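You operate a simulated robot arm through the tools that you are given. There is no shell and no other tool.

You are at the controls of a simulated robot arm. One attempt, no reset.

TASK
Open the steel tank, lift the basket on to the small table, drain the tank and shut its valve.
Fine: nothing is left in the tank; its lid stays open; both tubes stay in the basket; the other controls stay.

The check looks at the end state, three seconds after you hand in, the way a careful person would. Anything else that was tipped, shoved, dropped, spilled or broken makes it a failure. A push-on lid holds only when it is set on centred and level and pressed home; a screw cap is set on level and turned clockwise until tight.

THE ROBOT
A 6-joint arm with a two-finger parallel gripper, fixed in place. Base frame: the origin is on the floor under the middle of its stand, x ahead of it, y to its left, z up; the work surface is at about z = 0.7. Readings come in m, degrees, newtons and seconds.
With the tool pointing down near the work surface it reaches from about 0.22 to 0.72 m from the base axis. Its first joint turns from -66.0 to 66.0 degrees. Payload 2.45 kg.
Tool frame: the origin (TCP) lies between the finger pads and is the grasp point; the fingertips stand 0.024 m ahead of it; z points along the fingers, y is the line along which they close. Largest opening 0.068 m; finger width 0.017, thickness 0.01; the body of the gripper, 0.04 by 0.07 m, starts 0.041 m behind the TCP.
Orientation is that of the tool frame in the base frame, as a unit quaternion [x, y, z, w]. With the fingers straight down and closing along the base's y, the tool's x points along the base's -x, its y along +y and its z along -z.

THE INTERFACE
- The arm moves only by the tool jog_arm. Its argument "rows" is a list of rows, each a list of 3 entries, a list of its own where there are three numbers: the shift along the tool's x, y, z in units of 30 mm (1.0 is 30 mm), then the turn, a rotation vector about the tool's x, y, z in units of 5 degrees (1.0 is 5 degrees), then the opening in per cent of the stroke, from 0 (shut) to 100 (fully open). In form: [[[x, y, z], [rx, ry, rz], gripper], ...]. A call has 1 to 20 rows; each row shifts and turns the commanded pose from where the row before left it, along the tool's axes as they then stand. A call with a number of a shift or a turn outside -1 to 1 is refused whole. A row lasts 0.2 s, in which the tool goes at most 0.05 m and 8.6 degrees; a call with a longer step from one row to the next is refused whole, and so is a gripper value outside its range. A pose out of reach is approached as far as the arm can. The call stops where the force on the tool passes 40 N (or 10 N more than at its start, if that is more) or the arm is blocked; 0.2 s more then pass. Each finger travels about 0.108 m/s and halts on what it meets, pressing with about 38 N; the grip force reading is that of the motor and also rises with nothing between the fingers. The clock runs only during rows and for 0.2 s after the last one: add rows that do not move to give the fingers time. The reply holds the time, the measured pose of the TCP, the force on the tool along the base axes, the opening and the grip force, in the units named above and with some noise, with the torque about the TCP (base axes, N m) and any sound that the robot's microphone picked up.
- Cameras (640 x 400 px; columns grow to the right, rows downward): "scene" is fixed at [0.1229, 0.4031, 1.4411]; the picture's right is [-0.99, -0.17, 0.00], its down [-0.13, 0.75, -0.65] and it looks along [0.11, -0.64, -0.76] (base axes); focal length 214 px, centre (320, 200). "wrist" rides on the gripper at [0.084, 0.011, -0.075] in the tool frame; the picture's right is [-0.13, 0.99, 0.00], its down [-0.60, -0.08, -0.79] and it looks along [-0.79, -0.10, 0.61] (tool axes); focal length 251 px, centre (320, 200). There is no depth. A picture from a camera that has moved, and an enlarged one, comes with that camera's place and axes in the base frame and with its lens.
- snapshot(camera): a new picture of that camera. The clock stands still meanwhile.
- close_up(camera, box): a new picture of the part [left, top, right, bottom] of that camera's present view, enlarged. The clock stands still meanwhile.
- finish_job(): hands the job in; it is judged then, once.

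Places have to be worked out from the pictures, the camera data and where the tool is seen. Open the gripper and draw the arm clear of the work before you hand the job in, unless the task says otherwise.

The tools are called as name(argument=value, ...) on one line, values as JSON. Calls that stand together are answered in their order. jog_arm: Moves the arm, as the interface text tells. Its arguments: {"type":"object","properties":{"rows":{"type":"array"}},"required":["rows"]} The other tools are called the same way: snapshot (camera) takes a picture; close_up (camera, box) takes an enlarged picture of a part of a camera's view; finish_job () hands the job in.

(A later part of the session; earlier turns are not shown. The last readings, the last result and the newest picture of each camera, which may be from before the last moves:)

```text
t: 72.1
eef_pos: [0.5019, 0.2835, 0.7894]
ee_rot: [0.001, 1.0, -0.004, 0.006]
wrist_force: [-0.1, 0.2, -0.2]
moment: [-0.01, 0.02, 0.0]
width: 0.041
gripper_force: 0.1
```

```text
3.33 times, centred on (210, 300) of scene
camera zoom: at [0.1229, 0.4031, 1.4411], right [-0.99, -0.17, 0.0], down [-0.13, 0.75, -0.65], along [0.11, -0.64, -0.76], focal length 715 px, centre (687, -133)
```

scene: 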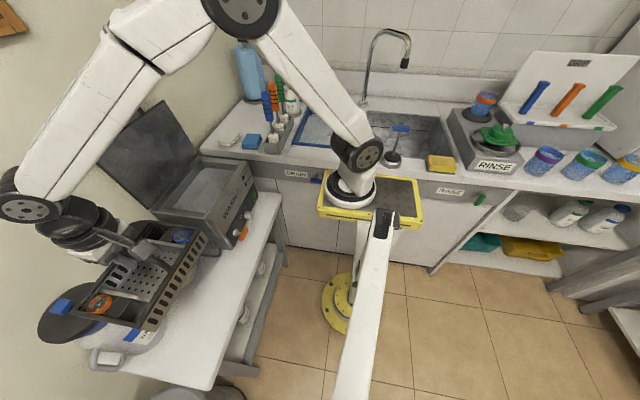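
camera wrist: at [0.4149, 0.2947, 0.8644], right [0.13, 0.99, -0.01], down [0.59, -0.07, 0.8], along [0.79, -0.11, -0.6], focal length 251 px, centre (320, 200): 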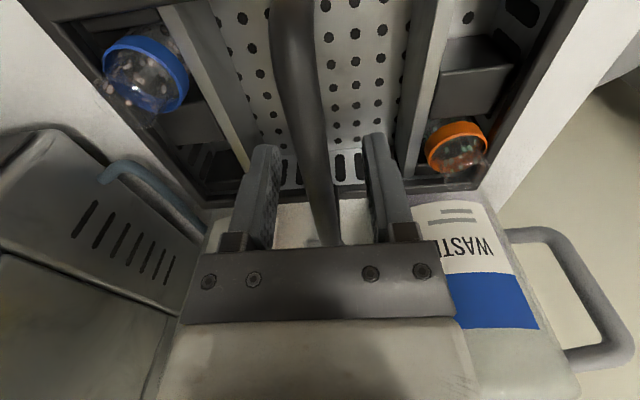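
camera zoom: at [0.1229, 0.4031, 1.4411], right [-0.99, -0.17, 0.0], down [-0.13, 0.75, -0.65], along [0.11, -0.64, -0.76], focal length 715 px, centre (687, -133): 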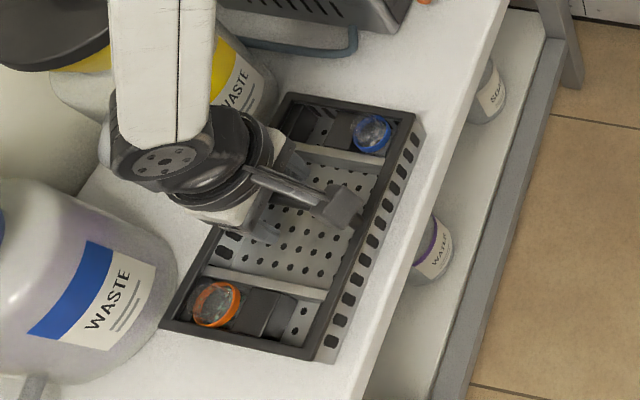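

Released, and the basket stands with both tubes seated. I'll withdraw straight up.

jog_arm(rows=[[[0, 0, -0.3], [0, 0, 0], 60], [[0, 0, -0.5], [0, 0, 0], 60], [[0, 0, -0.7], [0, 0, 0], 60], [[0, 0, -0.9], [0, 0, 0], 60], [[0, 0, -0.9], [0, 0, 0], 60], [[0, 0, -0.9], [0, 0, 0], 60], [[0, 0, -0.9], [0, 0, 0], 60], [[0, 0, -0.9], [0, 0, 0], 60]])

snapshot(camera="wrist")

snapshot(camera="scene")

```text
t: 73.9
eef_pos: [0.4984, 0.2854, 0.9713]
ee_rot: [0.001, 1.0, -0.004, 0.007]
wrist_force: [0.2, 0.2, -0.6]
moment: [0.02, 0.01, 0.01]
width: 0.0407
gripper_force: 0.0
```

```text
taken
camera wrist: at [0.4124, 0.2967, 1.0462], right [0.13, 0.99, -0.01], down [0.59, -0.07, 0.8], along [0.79, -0.11, -0.6], focal length 251 px, centre (320, 200)
```

wrist: 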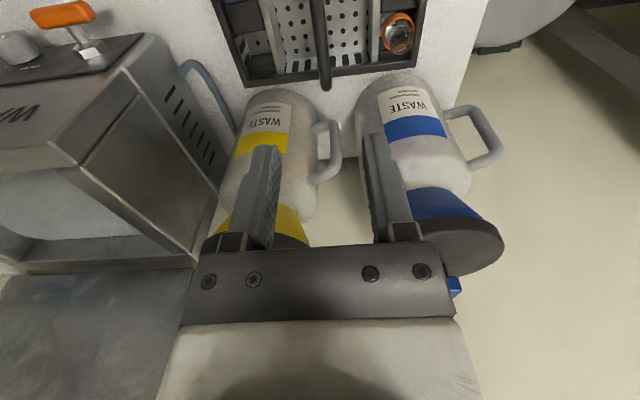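

```text
taken
```

scene: 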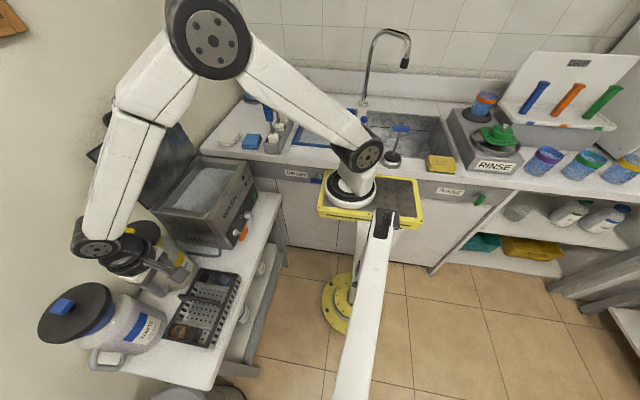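

The basket is standing on the table with both tubes in it. Next is the valve: I'll move in front of the tank, closing the fingers so they can act as a pusher, and take a careful look at the orange lever.

jog_arm(rows=[[[0.4, -0.5, 0], [0, 0, 0], 60], [[0.4, -0.83, 0], [0, 0, 0], 60], [[0.4, -0.83, 0], [0, 0, 0], 60], [[0.4, -0.83, 0], [0, 0, 0], 40], [[0.4, -0.83, 0], [0, 0, 0], 20], [[0.4, -0.83, 0], [0, 0, 0], 0], [[0.4, -0.83, 0], [0, 0, 0], 0], [[0.4, -0.83, 0], [0, 0, 0], 0], [[0.1, -0.83, 0], [0, 0, 0], 0], [[0, 0, 0], [0, 0, 0], 0]])

snapshot(camera="wrist")

close_up(camera="scene", box=[110, 130, 290, 370])

```text
t: 76.1
eef_pos: [0.399, 0.0705, 0.9726]
ee_rot: [0.001, 1.0, -0.005, 0.007]
wrist_force: [0.4, -0.9, -0.2]
moment: [-0.01, 0.0, 0.02]
width: 0.0
gripper_force: 23.8
```

```text
taken
camera wrist: at [0.3134, 0.0814, 1.0465], right [0.13, 0.99, -0.01], down [0.59, -0.07, 0.8], along [0.79, -0.11, -0.6], focal length 251 px, centre (320, 200)
```

wrist: 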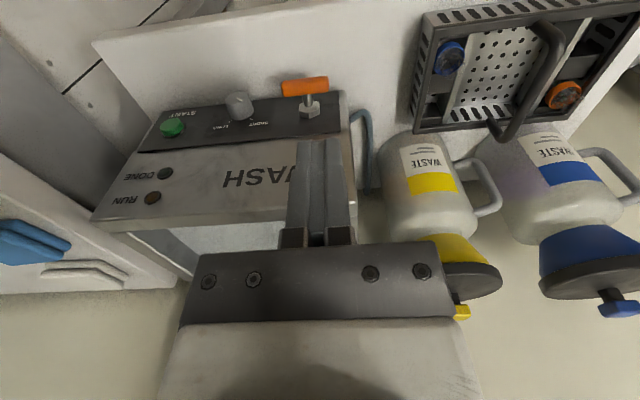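

```text
1.67 times, centred on (200, 250) of scene
camera zoom: at [0.1229, 0.4031, 1.4411], right [-0.99, -0.17, 0.0], down [-0.13, 0.75, -0.65], along [0.11, -0.64, -0.76], focal length 358 px, centre (520, 117)
```

zoom: 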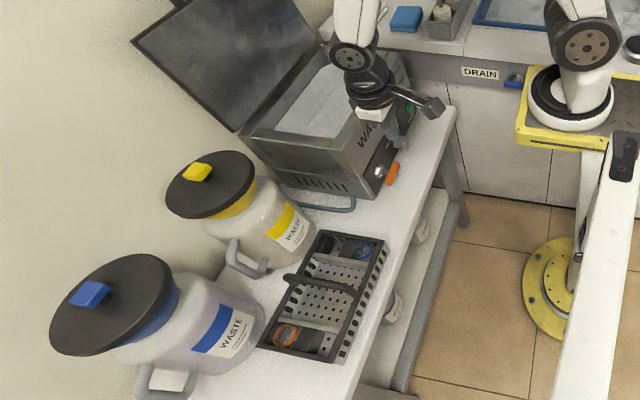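

Good overview: the basket is well placed, and the lever is horizontal (shut). I'll zoom in on the lever for exact coordinates.

close_up(camera="wrist", box=[200, 50, 380, 170])

close_up(camera="scene", box=[215, 195, 265, 245])

```text
3.33 times, centred on (290, 110) of wrist
camera zoom: at [0.3134, 0.0814, 1.0465], right [0.13, 0.99, -0.01], down [0.59, -0.07, 0.8], along [0.79, -0.11, -0.6], focal length 838 px, centre (420, 500)
```

zoom: 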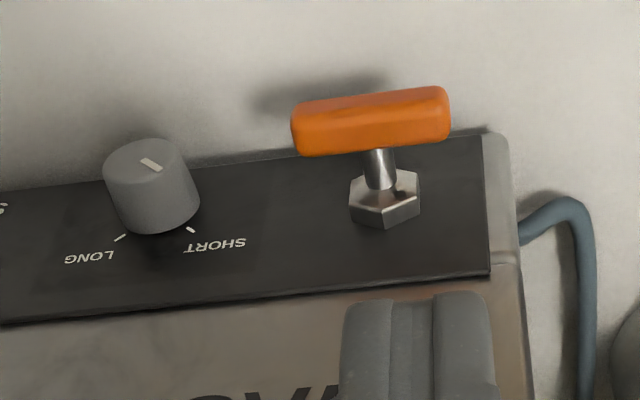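

```text
8.00 times, centred on (240, 220) of scene
camera zoom: at [0.1229, 0.4031, 1.4411], right [-0.99, -0.17, 0.0], down [-0.13, 0.75, -0.65], along [0.11, -0.64, -0.76], focal length 1716 px, centre (960, 40)
```

zoom: 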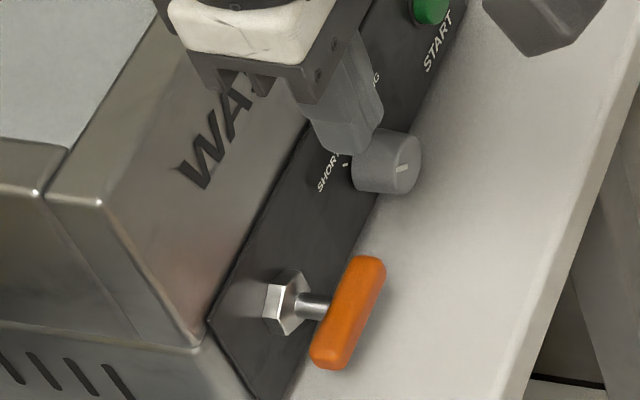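

Refined lever centre: about (0.469, 0.041, 0.762), half-length 28 mm, axis along x. I'll lean the tool forward about 10° so the wrist keeps clear of the tank rim. Then I'll bring the closed fingertips above the lever's +y end.

jog_arm(rows=[[[0, 0, 0], [0, -1, 0], 0], [[0, 0, 0], [0, -1, 0], 0], [[-0.193, 0, 0.824], [0, 0, 0], 0], [[-0.193, 0, 0.824], [0, 0, 0], 0], [[-0.193, 0, 0.824], [0, 0, 0], 0], [[-0.193, 0, 0.824], [0, 0, 0], 0], [[-0.193, 0, 0.824], [0, 0, 0], 0], [[0, 0, 0], [0, 0, 0], 0]])

snapshot(camera="wrist")

close_up(camera="scene", box=[190, 150, 290, 250])

```text
t: 77.9
eef_pos: [0.4481, 0.0695, 0.8551]
ee_rot: [0.002, 0.996, -0.005, 0.093]
wrist_force: [-0.2, -0.1, 0.1]
moment: [0.03, -0.03, 0.01]
width: 0.0
gripper_force: 23.6
```

```text
taken
camera wrist: at [0.3508, 0.0816, 0.9124], right [0.13, 0.99, 0.01], down [0.45, -0.07, 0.89], along [0.89, -0.11, -0.45], focal length 251 px, centre (320, 200)
```

wrist: 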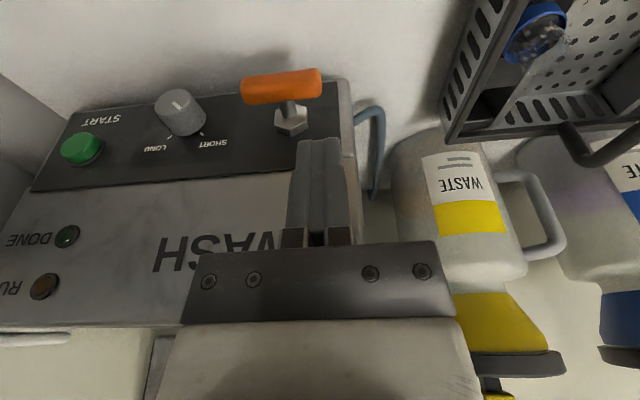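

```text
4.00 times, centred on (240, 200) of scene
camera zoom: at [0.1229, 0.4031, 1.4411], right [-0.99, -0.17, 0.0], down [-0.13, 0.75, -0.65], along [0.11, -0.64, -0.76], focal length 858 px, centre (640, 200)
```

zoom: 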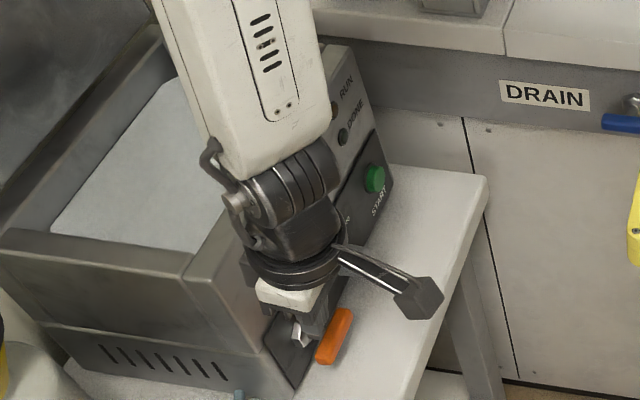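

The 10° lean is fine. I'll lower to just above the lever's +y end and check the alignment.

jog_arm(rows=[[[-0.02, 0.02, 0.6], [0, 0, 0], 0], [[-0.02, 0.02, 0.6], [0, 0, 0], 0], [[-0.02, 0.01, 0.5], [0, 0, 0], 0], [[0, 0, 0], [0, 0, 0], 0]])

close_up(camera="wrist", box=[180, 40, 420, 260])

close_up(camera="scene", box=[200, 170, 280, 250])

```text
t: 78.9
eef_pos: [0.4608, 0.0707, 0.806]
ee_rot: [0.002, 0.996, -0.005, 0.093]
wrist_force: [0.9, 0.7, -0.6]
moment: [-0.01, -0.01, 0.0]
width: 0.0
gripper_force: 24.0
```

```text
1.82 times, centred on (300, 150) of wrist
camera zoom: at [0.3634, 0.0819, 0.8643], right [0.13, 0.99, 0.01], down [0.45, -0.07, 0.89], along [0.89, -0.11, -0.45], focal length 457 px, centre (356, 291)
```

zoom: 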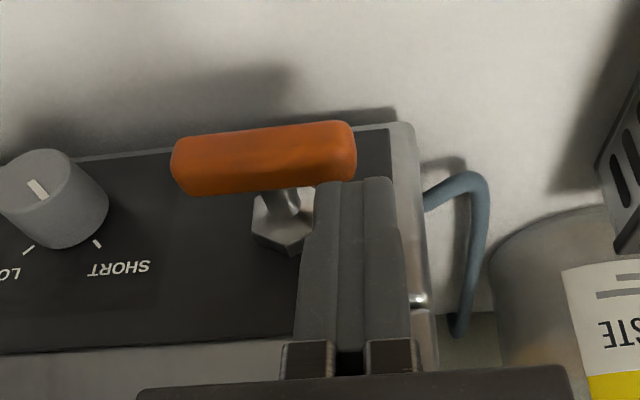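

```text
5.00 times, centred on (240, 210) of scene
camera zoom: at [0.1229, 0.4031, 1.4411], right [-0.99, -0.17, 0.0], down [-0.13, 0.75, -0.65], along [0.11, -0.64, -0.76], focal length 1072 px, centre (720, 150)
```

zoom: 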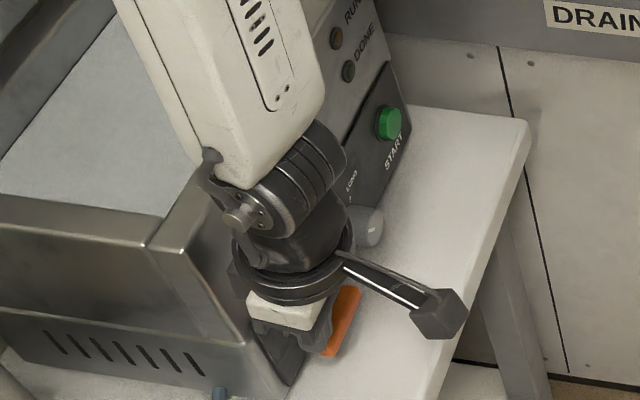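

The fingertips sit about 13 mm above the lever's +y end. I'll press this end down along its arc, first about 30°, and see whether the valve turns this way.

jog_arm(rows=[[[0.08, 0.01, 0.423], [0, 0, 0], 0], [[0.033, 0.033, 0.177], [0, 0, 0], 0], [[0.034, -0.013, 0.18], [0, 0, 0], 0], [[0, 0, 0], [0, 0, 0], 0]])

close_up(camera="wrist", box=[180, 40, 420, 260])

close_up(camera="scene", box=[200, 170, 280, 250])

```text
t: 79.9
eef_pos: [0.4605, 0.0719, 0.782]
ee_rot: [0.001, 0.996, -0.006, 0.094]
wrist_force: [-0.1, -0.2, -0.8]
moment: [-0.02, 0.0, 0.01]
width: 0.0002
gripper_force: 23.2
```

```text
1.82 times, centred on (300, 150) of wrist
camera zoom: at [0.3636, 0.0836, 0.8398], right [0.13, 0.99, 0.01], down [0.45, -0.07, 0.89], along [0.89, -0.11, -0.45], focal length 457 px, centre (356, 291)
```

zoom: 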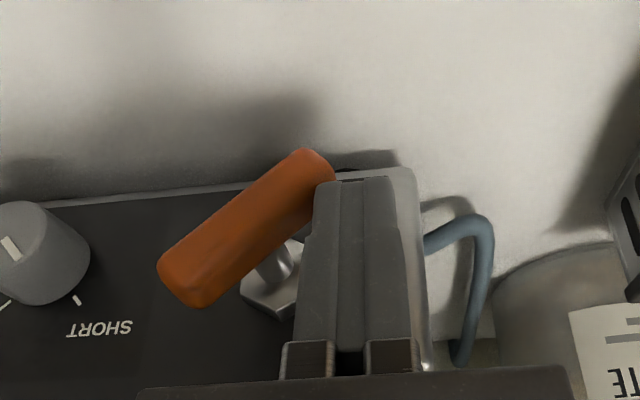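

```text
5.00 times, centred on (240, 210) of scene
camera zoom: at [0.1229, 0.4031, 1.4411], right [-0.99, -0.17, 0.0], down [-0.13, 0.75, -0.65], along [0.11, -0.64, -0.76], focal length 1072 px, centre (720, 150)
```

zoom: 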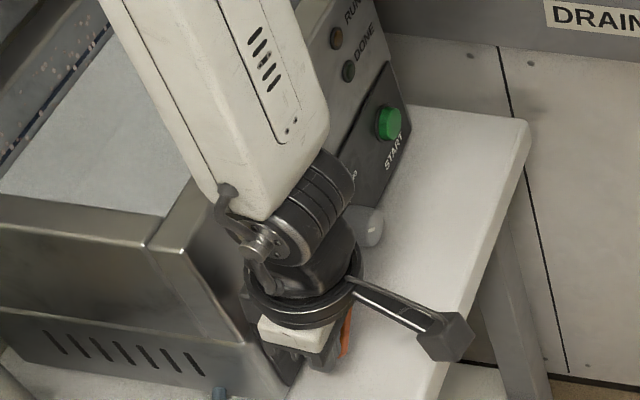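

The lever turns easily this way (about 35–40° already, with hardly any force). I'll continue along the arc to bring it upright.

jog_arm(rows=[[[0.03, -0.073, 0.16], [0, 0, 0], 0], [[0.028, -0.103, 0.147], [0, 0, 0], 0], [[0.022, -0.137, 0.118], [0, 0, 0], 0], [[0.015, -0.167, 0.079], [0, 0, 0], 0], [[0.004, -0.067, 0.02], [0, 0, 0], 0], [[0, 0, 0], [0, 0, 0], 0]])

close_up(camera="wrist", box=[180, 40, 420, 260])

close_up(camera="scene", box=[150, 120, 280, 250])

```text
t: 80.8
eef_pos: [0.4572, 0.0623, 0.7718]
ee_rot: [-0.008, 0.997, -0.017, 0.076]
wrist_force: [-4.0, 12.1, 5.4]
moment: [-0.02, 0.04, -0.04]
width: 0.0001
gripper_force: 23.6
out of reach, approached as far as the arm can: row 3, 4
stopped in row 4: the force on the tool passed its limit at 68 N (the readings are from after the stop); the commanded pose is now the measured one
```

```text
1.82 times, centred on (300, 150) of wrist
camera zoom: at [0.3613, 0.0731, 0.8328], right [0.12, 0.99, -0.02], down [0.48, -0.04, 0.88], along [0.87, -0.11, -0.48], focal length 457 px, centre (356, 291)
```

zoom: 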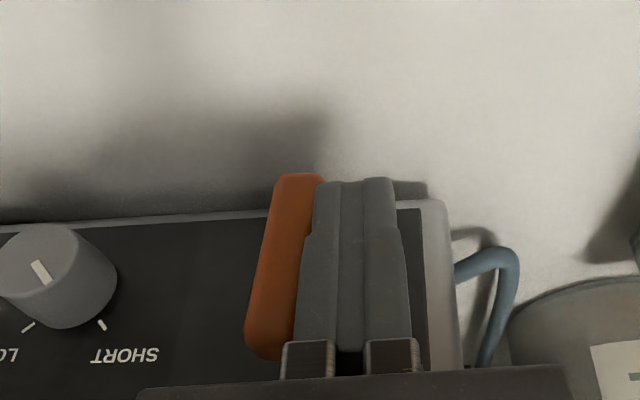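

```text
3.08 times, centred on (215, 185) of scene
camera zoom: at [0.1228, 0.4034, 1.441], right [-0.99, -0.17, 0.0], down [-0.13, 0.75, -0.65], along [0.11, -0.64, -0.76], focal length 660 px, centre (643, 246)
```

zoom: 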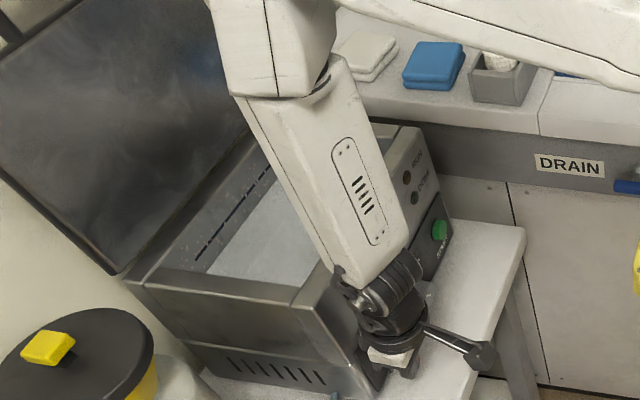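

The lever is now practically vertical and came up against its stop; the liquid level is visibly falling. I'll back the fingers off toward +y and up, then let it drain.

jog_arm(rows=[[[0, 0.3, 0], [0, 0, 0], 0], [[0, 0.4, -0.5], [0, 0, 0], 0], [[0.3, 0, -0.9], [0, 0, 0], 0], [[0.5, 0, -0.9], [0, 0, 0], 0], [[0.5, 0, -0.9], [0, 0, 0], 0], [[0.5, 0, -0.9], [0, 0, 0], 0], [[0, 0, 0], [0, 0, 0], 0]])

snapshot(camera="wrist")

close_up(camera="scene", box=[150, 120, 280, 250])

```text
t: 82.4
eef_pos: [0.3831, 0.0835, 0.8846]
ee_rot: [-0.006, 0.997, -0.019, 0.076]
wrist_force: [0.6, -1.0, 0.4]
moment: [0.02, -0.04, -0.01]
width: 0.0001
gripper_force: 23.5
```

```text
taken
camera wrist: at [0.2872, 0.0945, 0.9455], right [0.12, 0.99, -0.02], down [0.48, -0.04, 0.88], along [0.87, -0.11, -0.48], focal length 251 px, centre (320, 200)
```

wrist: 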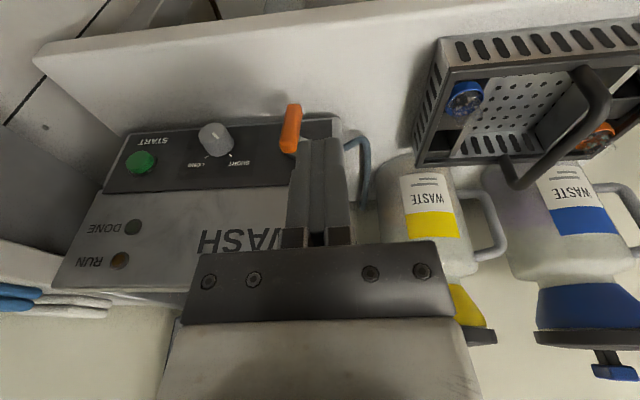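

```text
3.08 times, centred on (215, 185) of scene
camera zoom: at [0.1229, 0.4031, 1.4411], right [-0.99, -0.17, 0.0], down [-0.13, 0.75, -0.65], along [0.11, -0.64, -0.76], focal length 660 px, centre (643, 246)
```

zoom: 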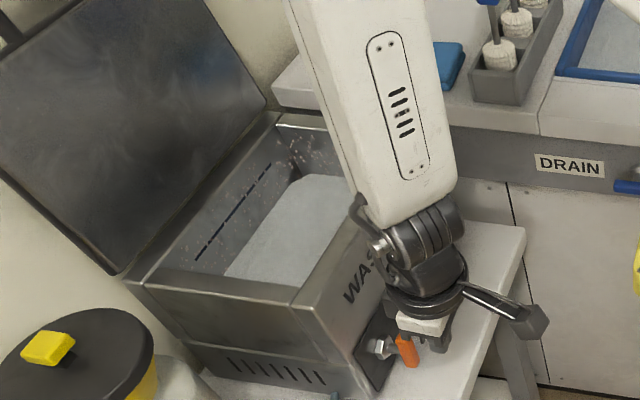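

The valve is open and the level is dropping. I'll wait a few seconds while moving the arm up and back for a view into the tank.

jog_arm(rows=[[[0, -0.3, -0.9], [0, 0.2, 0], 0], [[0, -0.3, -0.9], [0, 0.2, 0], 0], [[0, -0.3, -0.9], [0, 0.2, 0], 0], [[0, -0.3, -0.9], [0, 0.2, 0], 0], [[0, -0.3, -0.9], [0, 0.2, 0], 0], [[0, -0.3, -0.9], [0, 0.2, 0], 0], [[0, -0.3, -0.9], [0, 0.2, 0], 0], [[0, -0.3, -0.9], [0, 0.2, 0], 0], [[0, 0, 0], [0, 0, 0], 0], [[0, 0, 0], [0, 0, 0], 0], [[0, 0, 0], [0, 0, 0], 0], [[0, 0, 0], [0, 0, 0], 0], [[0, 0, 0], [0, 0, 0], 0], [[0, 0, 0], [0, 0, 0], 0], [[0, 0, 0], [0, 0, 0], 0], [[0, 0, 0], [0, 0, 0], 0]])

snapshot(camera="wrist")

close_up(camera="scene", box=[150, 120, 280, 250])

```text
t: 85.8
eef_pos: [0.3673, 0.0224, 1.0978]
ee_rot: [-0.005, 1.0, -0.018, 0.007]
wrist_force: [-0.4, 0.1, 0.0]
moment: [0.02, 0.01, 0.01]
width: 0.0003
gripper_force: 23.6
out of reach, approached as far as the arm can: row 1
```

```text
taken
camera wrist: at [0.2804, 0.0356, 1.1727], right [0.12, 0.99, -0.04], down [0.59, -0.04, 0.8], along [0.8, -0.12, -0.59], focal length 251 px, centre (320, 200)
```

wrist: 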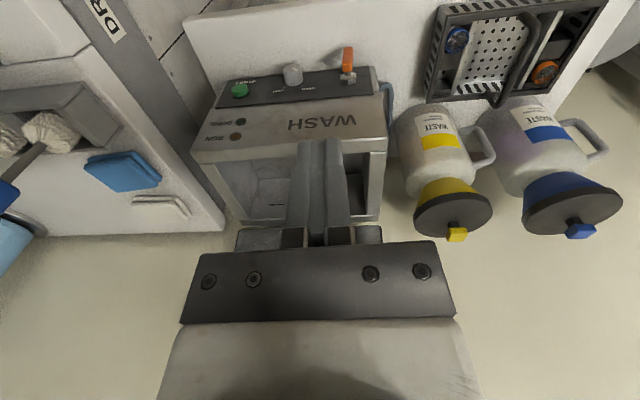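

```text
3.08 times, centred on (215, 185) of scene
camera zoom: at [0.1229, 0.4031, 1.4411], right [-0.99, -0.17, 0.0], down [-0.13, 0.75, -0.65], along [0.11, -0.64, -0.76], focal length 660 px, centre (643, 246)
```

zoom: 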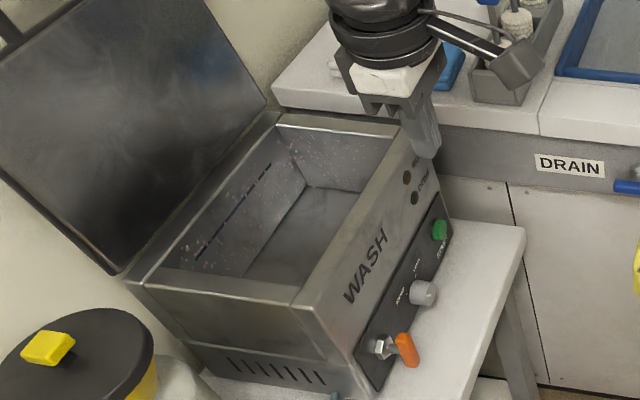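

The tank looks nearly empty. I'll give it more time while raising the camera for an overhead look at the tank floor.

jog_arm(rows=[[[-0.47, -0.46, -0.75], [0, 0, 0], 0], [[-0.47, -0.46, -0.75], [0, 0, 0], 0], [[-0.47, -0.46, -0.75], [0, 0, 0], 0], [[-0.47, -0.46, -0.75], [0, 0, 0], 0], [[-0.47, -0.46, -0.75], [0, 0, 0], 0], [[-0.47, -0.46, -0.75], [0, 0, 0], 0], [[-0.47, -0.46, -0.75], [0, 0, 0], 0], [[-0.47, -0.46, -0.75], [0, 0, 0], 0], [[0, 0, 0], [0, 1, 0], 0], [[0, 0, 0], [0, 1, 0], 0], [[0, 0, 0], [0, 1, 0], 0], [[0, 0, 0], [0, 1, 0], 0], [[0, 0, 0], [0, 1, 0], 0], [[0, 0, 0], [0, 0, 0], 0], [[0, 0, 0], [0, 0, 0], 0], [[0, 0, 0], [0, 0, 0], 0], [[0, 0, 0], [0, 0, 0], 0], [[0, 0, 0], [0, 0, 0], 0], [[0, 0, 0], [0, 0, 0], 0], [[0, 0, 0], [0, 0, 0], 0]])

snapshot(camera="wrist")

close_up(camera="scene", box=[150, 120, 280, 250])

```text
t: 90.0
eef_pos: [0.4785, -0.0811, 1.2836]
ee_rot: [0.0, 0.978, -0.019, -0.209]
wrist_force: [-0.6, 0.0, -0.4]
moment: [0.01, -0.03, 0.01]
width: 0.0003
gripper_force: 23.8
```

```text
taken
camera wrist: at [0.4311, -0.067, 1.3861], right [0.11, 0.99, -0.09], down [0.88, -0.05, 0.48], along [0.47, -0.13, -0.87], focal length 251 px, centre (320, 200)
```

wrist: 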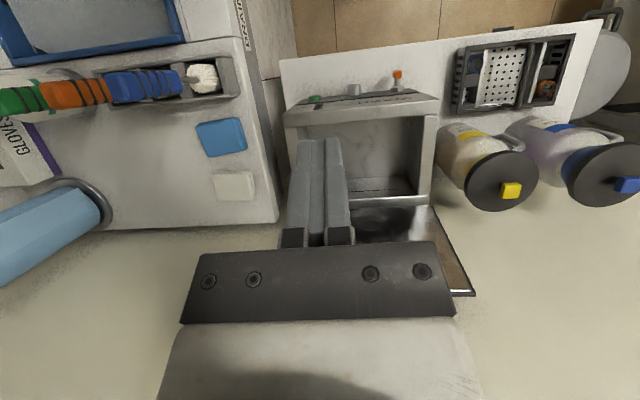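

```text
3.08 times, centred on (215, 185) of scene
camera zoom: at [0.1229, 0.4031, 1.4411], right [-0.99, -0.17, 0.0], down [-0.13, 0.75, -0.65], along [0.11, -0.64, -0.76], focal length 660 px, centre (643, 246)
```

zoom: 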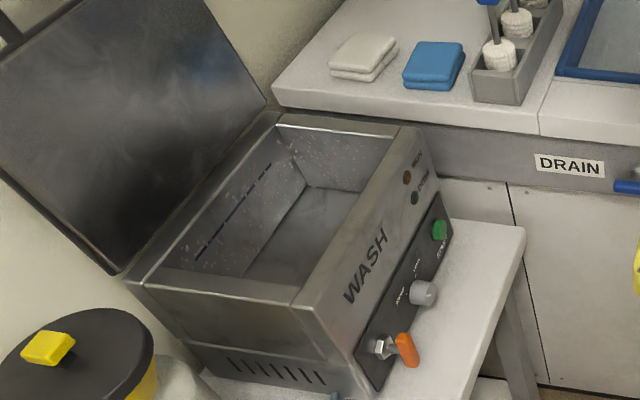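

The interior view hasn't changed in the last 4 s. I'll zoom in on the tank floor to confirm it's empty.

close_up(camera="wrist", box=[280, 60, 450, 210])

close_up(camera="scene", box=[175, 155, 245, 225])

```text
2.67 times, centred on (365, 135) of wrist
camera zoom: at [0.4311, -0.067, 1.3861], right [0.11, 0.99, -0.09], down [0.88, -0.05, 0.48], along [0.47, -0.13, -0.87], focal length 670 px, centre (200, 373)
```

zoom: 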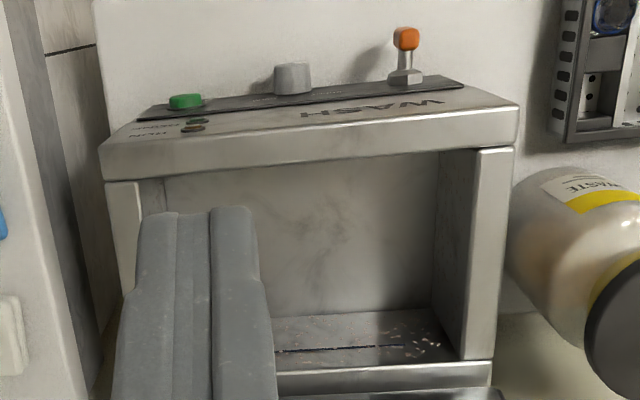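

```text
5.71 times, centred on (210, 190) of scene
camera zoom: at [0.1229, 0.4031, 1.4411], right [-0.99, -0.17, 0.0], down [-0.13, 0.75, -0.65], along [0.11, -0.64, -0.76], focal length 1226 px, centre (949, 257)
```

zoom: 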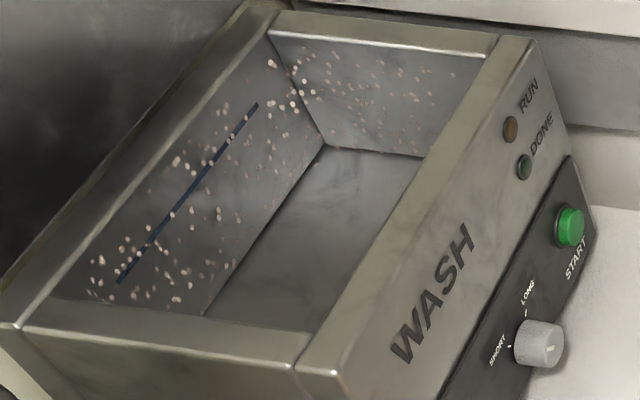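

The tank floor is bare steel with no liquid. Now to shut the valve: I'll straighten the tool (8° lean) and move to a point above the +y side of the upright lever.

jog_arm(rows=[[[0, 0, 0], [-0.063, -0.914, 0.004], 0], [[0, 0, 0], [-0.063, -0.914, 0.004], 0], [[0, 0, 0], [-0.063, -0.914, 0.004], 0], [[0, 0, 0], [-0.063, -0.914, 0.004], 0], [[0, 0, 0], [-0.063, -0.914, 0.004], 0], [[0, 0, 0], [-0.063, -0.914, 0.004], 0], [[0, 0, 0], [-0.063, -0.914, 0.004], 0], [[0.262, 0.545, 0.837], [0, 0, 0], 0], [[0.262, 0.545, 0.837], [0, 0, 0], 0], [[0.262, 0.545, 0.837], [0, 0, 0], 0], [[0.262, 0.545, 0.837], [0, 0, 0], 0], [[0.262, 0.545, 0.837], [0, 0, 0], 0], [[0.262, 0.545, 0.837], [0, 0, 0], 0], [[0.262, 0.545, 0.837], [0, 0, 0], 0], [[0.262, 0.545, 0.837], [0, 0, 0], 0], [[0.262, 0.545, 0.837], [0, 0, 0], 0], [[0, 0, 0], [0, 0, 0], 0]])

snapshot(camera="wrist")

close_up(camera="scene", box=[205, 190, 275, 260])

```text
t: 93.6
eef_pos: [0.4388, 0.0657, 1.0483]
ee_rot: [-0.001, 0.998, 0.001, 0.067]
wrist_force: [-0.5, -0.2, -0.1]
moment: [-0.01, -0.01, 0.01]
width: 0.0001
gripper_force: 23.7
```

```text
taken
camera wrist: at [0.3427, 0.0769, 1.1118], right [0.13, 0.99, 0.02], down [0.49, -0.08, 0.87], along [0.86, -0.1, -0.5], focal length 251 px, centre (320, 200)
```

wrist: 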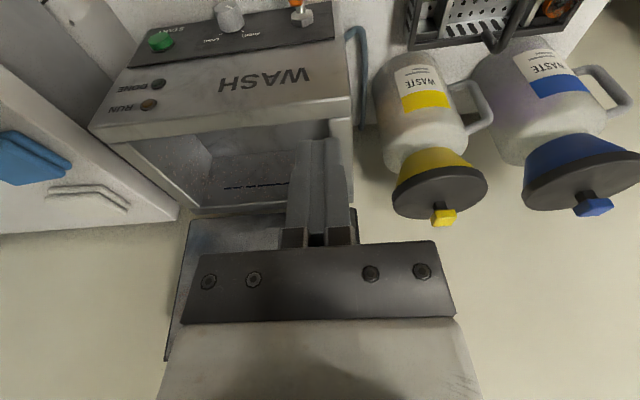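

```text
5.71 times, centred on (240, 225) of scene
camera zoom: at [0.1229, 0.4031, 1.4411], right [-0.99, -0.17, 0.0], down [-0.13, 0.75, -0.65], along [0.11, -0.64, -0.76], focal length 1226 px, centre (777, 57)
```

zoom: 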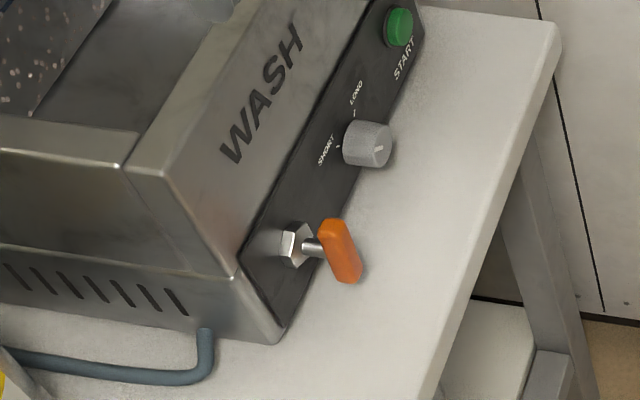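

The lever is upright at its open stop. I'll descend on its +y side to z≈0.82.

jog_arm(rows=[[[0.04, 0, 0.847], [0, 0, 0], 0], [[0.04, 0, 0.847], [0, 0, 0], 0], [[0.04, 0, 0.847], [0, 0, 0], 0], [[0.04, 0, 0.847], [0, 0, 0], 0], [[0.04, 0, 0.847], [0, 0, 0], 0], [[0.04, 0, 0.847], [0, 0, 0], 0], [[0.04, 0, 0.847], [0, 0, 0], 0], [[0.04, 0, 0.847], [0, 0, 0], 0], [[0.04, 0, 0.7], [0, 0, 0], 0], [[0, 0, 0], [0, 0, 0], 0]])

close_up(camera="wrist", box=[180, 40, 420, 260])

close_up(camera="scene", box=[200, 170, 280, 250])

```text
t: 95.8
eef_pos: [0.4567, 0.0648, 0.8384]
ee_rot: [-0.001, 0.998, -0.001, 0.068]
wrist_force: [0.0, 0.0, 0.0]
moment: [0.03, 0.0, -0.01]
width: 0.0
gripper_force: 23.9
out of reach, approached as far as the arm can: row 9
```

```text
1.82 times, centred on (300, 150) of wrist
camera zoom: at [0.3623, 0.0761, 0.9025], right [0.13, 0.99, 0.01], down [0.49, -0.08, 0.87], along [0.86, -0.1, -0.5], focal length 457 px, centre (356, 291)
```

zoom: 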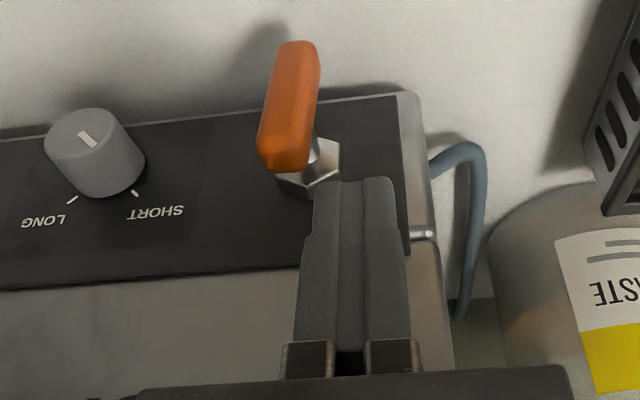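

```text
5.00 times, centred on (240, 210) of scene
camera zoom: at [0.1229, 0.4031, 1.4411], right [-0.99, -0.17, 0.0], down [-0.13, 0.75, -0.65], along [0.11, -0.64, -0.76], focal length 1072 px, centre (720, 150)
```

zoom: 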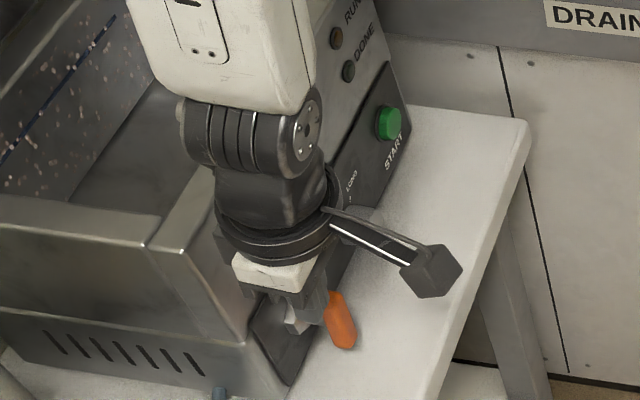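

Position is good, with the lever standing just to the −y side of the fingertips. The 8° lean is at the arm's limit here, so I'll reduce it to about 2° before going lower.

jog_arm(rows=[[[0, 0, 0], [0, 0.6, 0], 0], [[0, 0, 0], [0, 0.6, 0], 0], [[0, 0, 0], [0, 0, 0], 0]])

close_up(camera="wrist", box=[180, 40, 420, 260])

```text
t: 96.6
eef_pos: [0.4588, 0.0609, 0.8387]
ee_rot: [0.001, 0.998, -0.014, 0.059]
wrist_force: [-0.3, 0.0, 0.2]
moment: [-0.02, -0.01, -0.01]
width: 0.0002
gripper_force: 24.2
out of reach, approached as far as the arm can: row 2
```

```text
1.82 times, centred on (300, 150) of wrist
camera zoom: at [0.3661, 0.0733, 0.904], right [0.13, 0.99, -0.01], down [0.51, -0.05, 0.86], along [0.85, -0.12, -0.51], focal length 457 px, centre (356, 291)
```

zoom: 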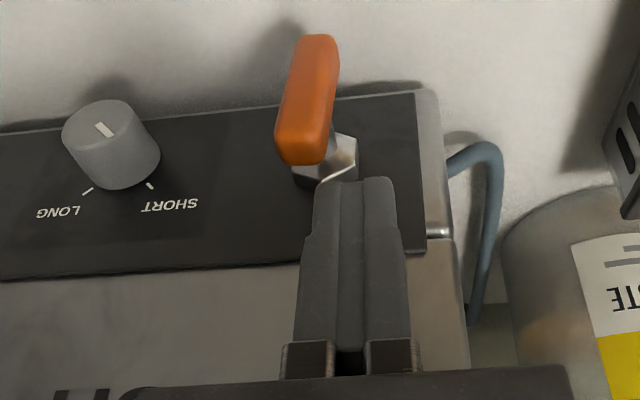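

The wrist is now on the other side of its singular position, so leaning further forward should move it away from the limit. I'll tilt forward gradually and check.

jog_arm(rows=[[[0, 0, 0], [-0.2, -0.8, 0], 0], [[0, 0, 0], [-0.1, -0.9, 0], 0], [[0, 0, 0], [0, 0, 0], 0]])

snapshot(camera="scene")

```text
t: 97.4
eef_pos: [0.4578, 0.0631, 0.8397]
ee_rot: [0.0, 0.996, 0.013, 0.089]
wrist_force: [-0.4, 0.8, 0.4]
moment: [0.02, 0.0, 0.0]
width: 0.0001
gripper_force: 24.1
out of reach, approached as far as the arm can: row 1
```

```text
taken
```

scene: 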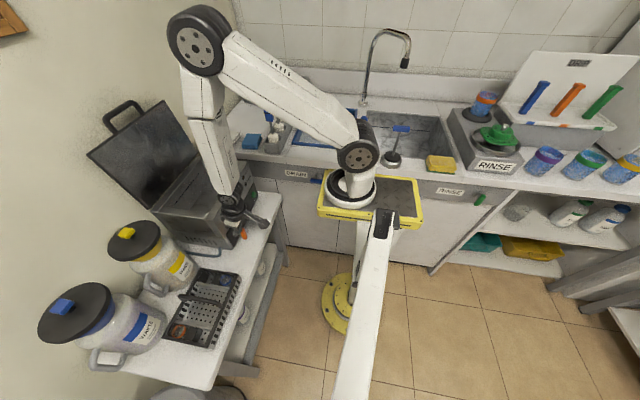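

It moved through to about 10° without trouble in the second step. I'll continue the forward tilt a bit more.

jog_arm(rows=[[[0, 0, 0], [0.1, -0.9, 0], 0], [[0, 0, 0], [0.1, -0.9, 0], 0], [[0, 0, 0], [0.1, -0.9, 0], 0], [[0, 0, 0], [0, 0, 0], 0]])

close_up(camera="wrist", box=[180, 40, 420, 260])

close_up(camera="scene", box=[190, 150, 290, 250])

```text
t: 98.4
eef_pos: [0.4573, 0.0633, 0.8397]
ee_rot: [0.002, 0.979, 0.001, 0.206]
wrist_force: [-0.5, -0.3, -0.1]
moment: [-0.01, 0.0, 0.02]
width: 0.0
gripper_force: 23.9
```

```text
1.82 times, centred on (300, 150) of wrist
camera zoom: at [0.349, 0.0734, 0.874], right [0.12, 0.99, 0.05], down [0.23, -0.08, 0.97], along [0.96, -0.11, -0.24], focal length 457 px, centre (356, 291)
```

zoom: 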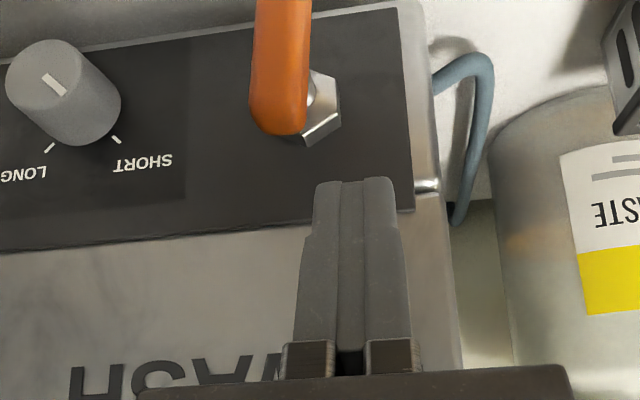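

```text
4.00 times, centred on (240, 200) of scene
camera zoom: at [0.1229, 0.4031, 1.4411], right [-0.99, -0.17, 0.0], down [-0.13, 0.75, -0.65], along [0.11, -0.64, -0.76], focal length 858 px, centre (640, 200)
```

zoom: 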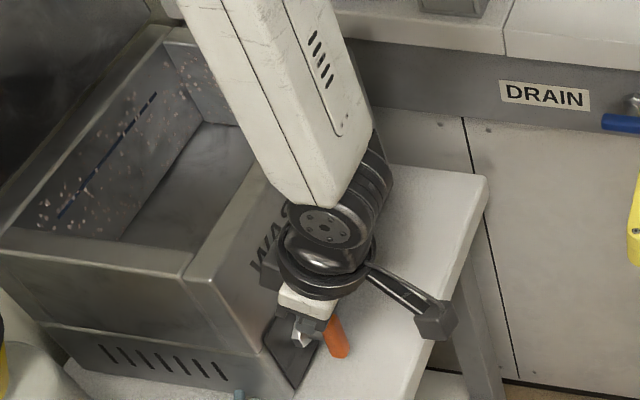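

At a 24° lean the arm is free to move and the wrist is well clear of the rim. I'll lower the fingertips beside the lever's upper end and push it toward −y, about halfway first.

jog_arm(rows=[[[0.145, 0.02, 0.44], [0, 0, 0], 0], [[0.145, 0.02, 0.44], [0, 0, 0], 0], [[0.054, -0.233, 0.122], [0, 0, 0], 0], [[-0.013, -0.18, -0.03], [0, 0, 0], 0], [[0.005, -0.183, 0.012], [0, 0, 0], 0], [[0.026, -0.17, 0.058], [0, 0, 0], 0], [[0, 0, 0], [0, 0, 0], 0]])

close_up(camera="wrist", box=[160, 0, 400, 200])

close_up(camera="scene", box=[200, 170, 280, 250])

```text
t: 100.0
eef_pos: [0.4604, 0.0407, 0.8061]
ee_rot: [0.003, 0.979, 0.001, 0.205]
wrist_force: [-0.8, -0.4, 0.6]
moment: [-0.03, 0.03, -0.04]
width: 0.0
gripper_force: 23.3
```

```text
2.00 times, centred on (280, 100) of wrist
camera zoom: at [0.352, 0.0511, 0.8413], right [0.12, 0.99, 0.05], down [0.23, -0.08, 0.97], along [0.96, -0.11, -0.24], focal length 503 px, centre (400, 400)
```

zoom: 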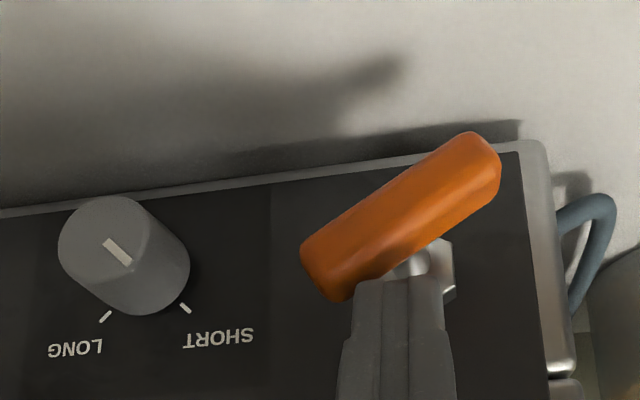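

```text
5.00 times, centred on (240, 210) of scene
camera zoom: at [0.1229, 0.4031, 1.4411], right [-0.99, -0.17, 0.0], down [-0.13, 0.75, -0.65], along [0.11, -0.64, -0.76], focal length 1072 px, centre (720, 150)
```

zoom: 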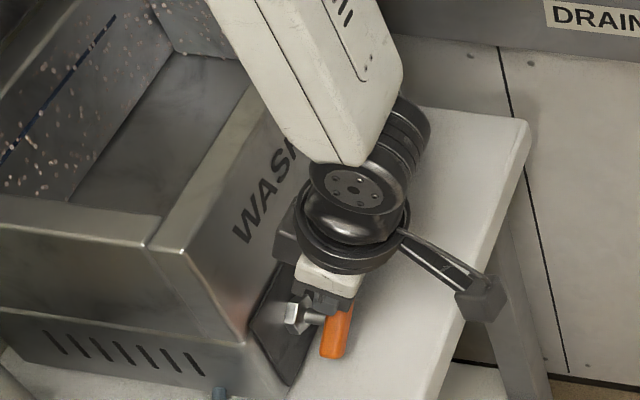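

The lever follows well (about 40° left to go). I'll continue along the arc and press its −y arm down to horizontal.

jog_arm(rows=[[[0.042, -0.13, 0.095], [0, 0, 0], 0], [[0.055, -0.12, 0.125], [0, 0, 0], 0], [[0.05, -0.08, 0.12], [0, 0, 0], 0], [[0, 0, 0], [0, 0, 0], 0]])

close_up(camera="wrist", box=[160, 0, 400, 200])

close_up(camera="scene", box=[200, 170, 280, 250])

```text
t: 100.8
eef_pos: [0.4611, 0.0329, 0.7981]
ee_rot: [0.0, 0.978, 0.0, 0.208]
wrist_force: [-4.9, 1.5, 13.5]
moment: [0.0, 0.1, 0.01]
width: 0.0
gripper_force: 23.7
stopped in row 4: the force on the tool passed its limit at 53 N (the readings are from after the stop); the commanded pose is now the measured one
```

```text
2.00 times, centred on (280, 100) of wrist
camera zoom: at [0.352, 0.043, 0.8328], right [0.12, 0.99, 0.06], down [0.23, -0.08, 0.97], along [0.97, -0.1, -0.24], focal length 503 px, centre (400, 400)
```

zoom: 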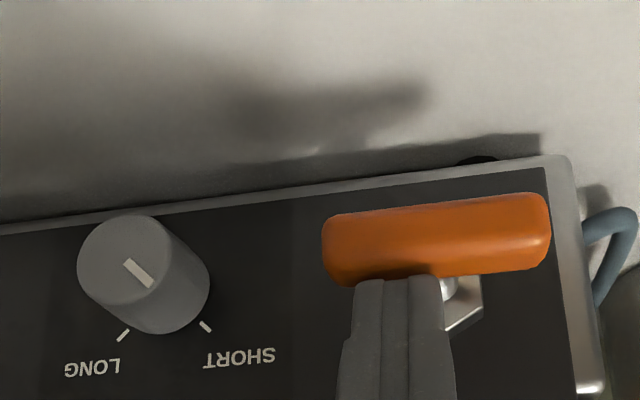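

```text
5.00 times, centred on (240, 210) of scene
camera zoom: at [0.1226, 0.4031, 1.4411], right [-0.99, -0.17, 0.0], down [-0.13, 0.75, -0.65], along [0.11, -0.64, -0.76], focal length 1072 px, centre (720, 150)
```

zoom: 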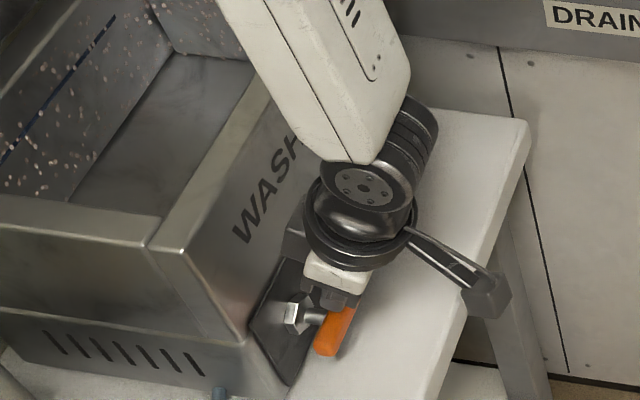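

The lever is horizontal again and pressed against its shut stop. I'll withdraw the fingers straight back and verify.

jog_arm(rows=[[[0, 0, -0.3], [0, 0, 0], 0], [[0, 0, -0.8], [0, 0, 0], 0], [[0, 0, -1], [0, 0, 0], 0], [[0, 0, -1], [0, 0, 0], 0], [[0, 0, 0], [0, 0, 0], 0]])

snapshot(camera="wrist")

close_up(camera="scene", box=[200, 170, 280, 250])

```text
t: 102.0
eef_pos: [0.4231, 0.0302, 0.8829]
ee_rot: [0.001, 0.978, 0.002, 0.207]
wrist_force: [-1.3, 1.3, 0.1]
moment: [0.0, -0.02, -0.01]
width: 0.0001
gripper_force: 23.6
```

```text
taken
camera wrist: at [0.3142, 0.0412, 0.9182], right [0.12, 0.99, 0.06], down [0.23, -0.08, 0.97], along [0.97, -0.1, -0.24], focal length 251 px, centre (320, 200)
```

wrist: 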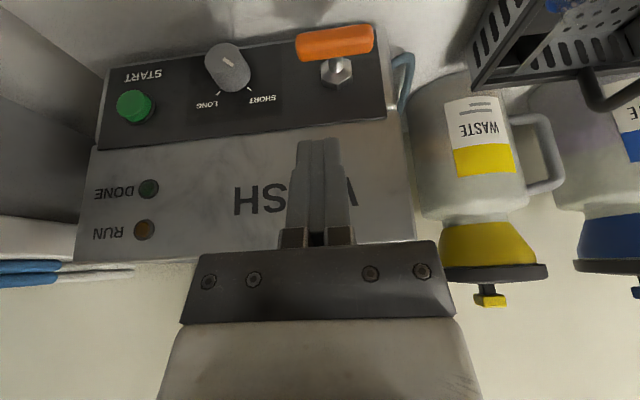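

```text
5.00 times, centred on (240, 210) of scene
camera zoom: at [0.1229, 0.4031, 1.4411], right [-0.99, -0.17, 0.0], down [-0.13, 0.75, -0.65], along [0.11, -0.64, -0.76], focal length 1072 px, centre (720, 150)
```

zoom: 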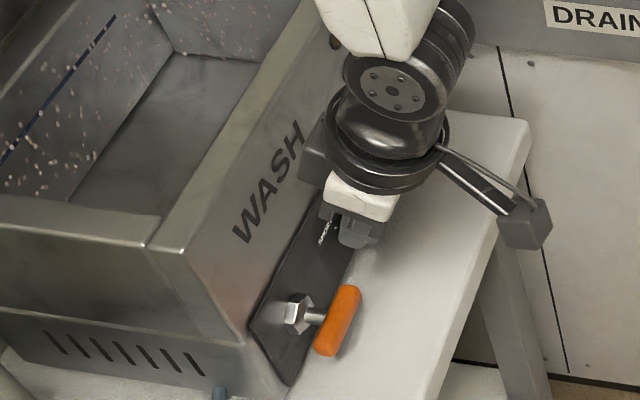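

The lever looks horizontal, as at the start. I'll zoom in to compare it with the panel's edges and check the knob and button too.

close_up(camera="wrist", box=[90, 10, 410, 160])

close_up(camera="scene", box=[170, 155, 250, 225])

```text
2.00 times, centred on (250, 85) of wrist
camera zoom: at [0.3142, 0.0412, 0.9182], right [0.12, 0.99, 0.06], down [0.23, -0.08, 0.97], along [0.97, -0.1, -0.24], focal length 503 px, centre (460, 430)
```

zoom: 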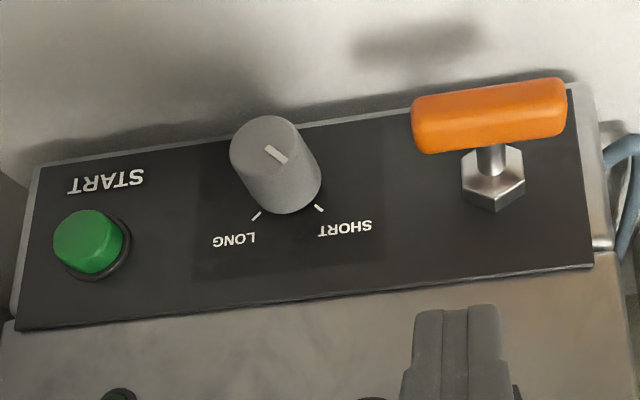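

```text
5.71 times, centred on (210, 190) of scene
camera zoom: at [0.1229, 0.4031, 1.4411], right [-0.99, -0.17, 0.0], down [-0.13, 0.75, -0.65], along [0.11, -0.64, -0.76], focal length 1226 px, centre (949, 257)
```

zoom: 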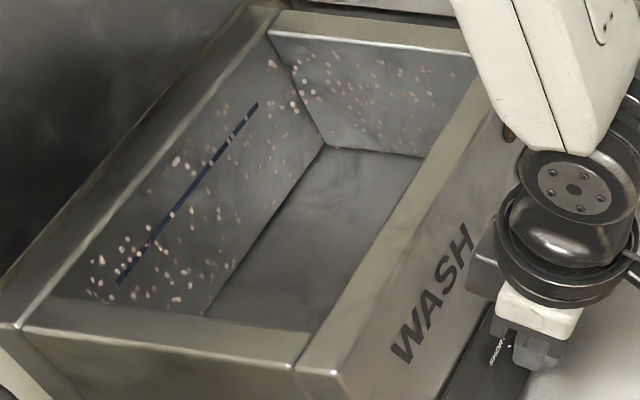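

The lever is parallel to the panel again, and the knob, button and lamps look untouched; the tank floor is bare. Now I'll open the gripper and raise the arm clear of the work.

jog_arm(rows=[[[-0.2, 0, -0.8], [0, 0, 0], 30], [[-0.2, 0, -0.9], [0, 0, 0], 60], [[-0.2, 0, -0.9], [0, 0, 0], 100], [[-0.2, 0, -0.9], [0, 0, 0], 100]])

snapshot(camera="scene")

```text
t: 103.0
eef_pos: [0.4234, 0.0365, 0.9876]
ee_rot: [0.001, 0.978, 0.001, 0.207]
wrist_force: [0.3, -0.2, -0.9]
moment: [0.02, -0.01, 0.05]
width: 0.068
gripper_force: 0.0
out of reach, approached as far as the arm can: row 3, 4
```

```text
taken
```

scene: 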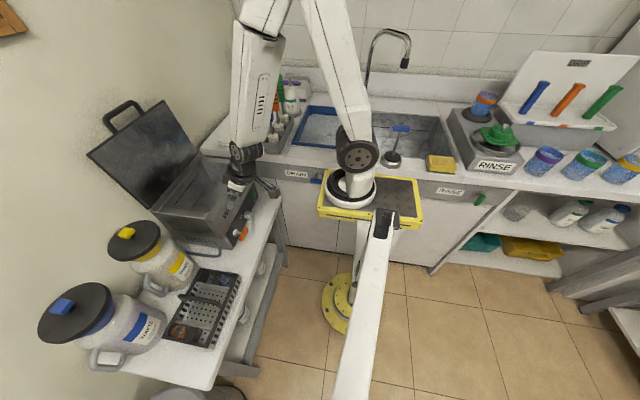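

I'm at the singular spot again, in free space. I'll bring the tool upright slowly while rising.

jog_arm(rows=[[[0, 0, 0], [0, 0.8, 0], 100], [[0, 0, 0], [0, 0.8, 0], 100], [[0, 0, 0], [0, 0.8, 0], 100], [[0, 0, -0.5], [0, 0.8, 0], 100], [[0, 0, -0.8], [0, 0.8, 0], 100], [[0, 0, -0.8], [0, 0, 0], 100]])

snapshot(camera="scene")

```text
t: 104.4
eef_pos: [0.4131, 0.0292, 1.0291]
ee_rot: [0.005, 0.989, -0.024, 0.146]
wrist_force: [-0.1, -0.1, 0.5]
moment: [0.0, -0.02, -0.01]
width: 0.0679
gripper_force: 0.0
out of reach, approached as far as the arm can: row 1, 2, 3, 4, 5
```

```text
taken
```

scene: 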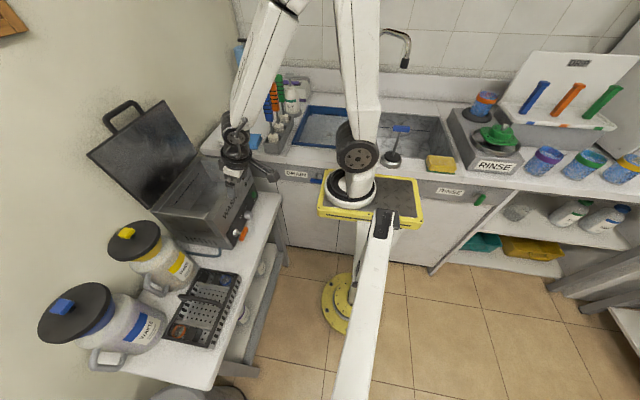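

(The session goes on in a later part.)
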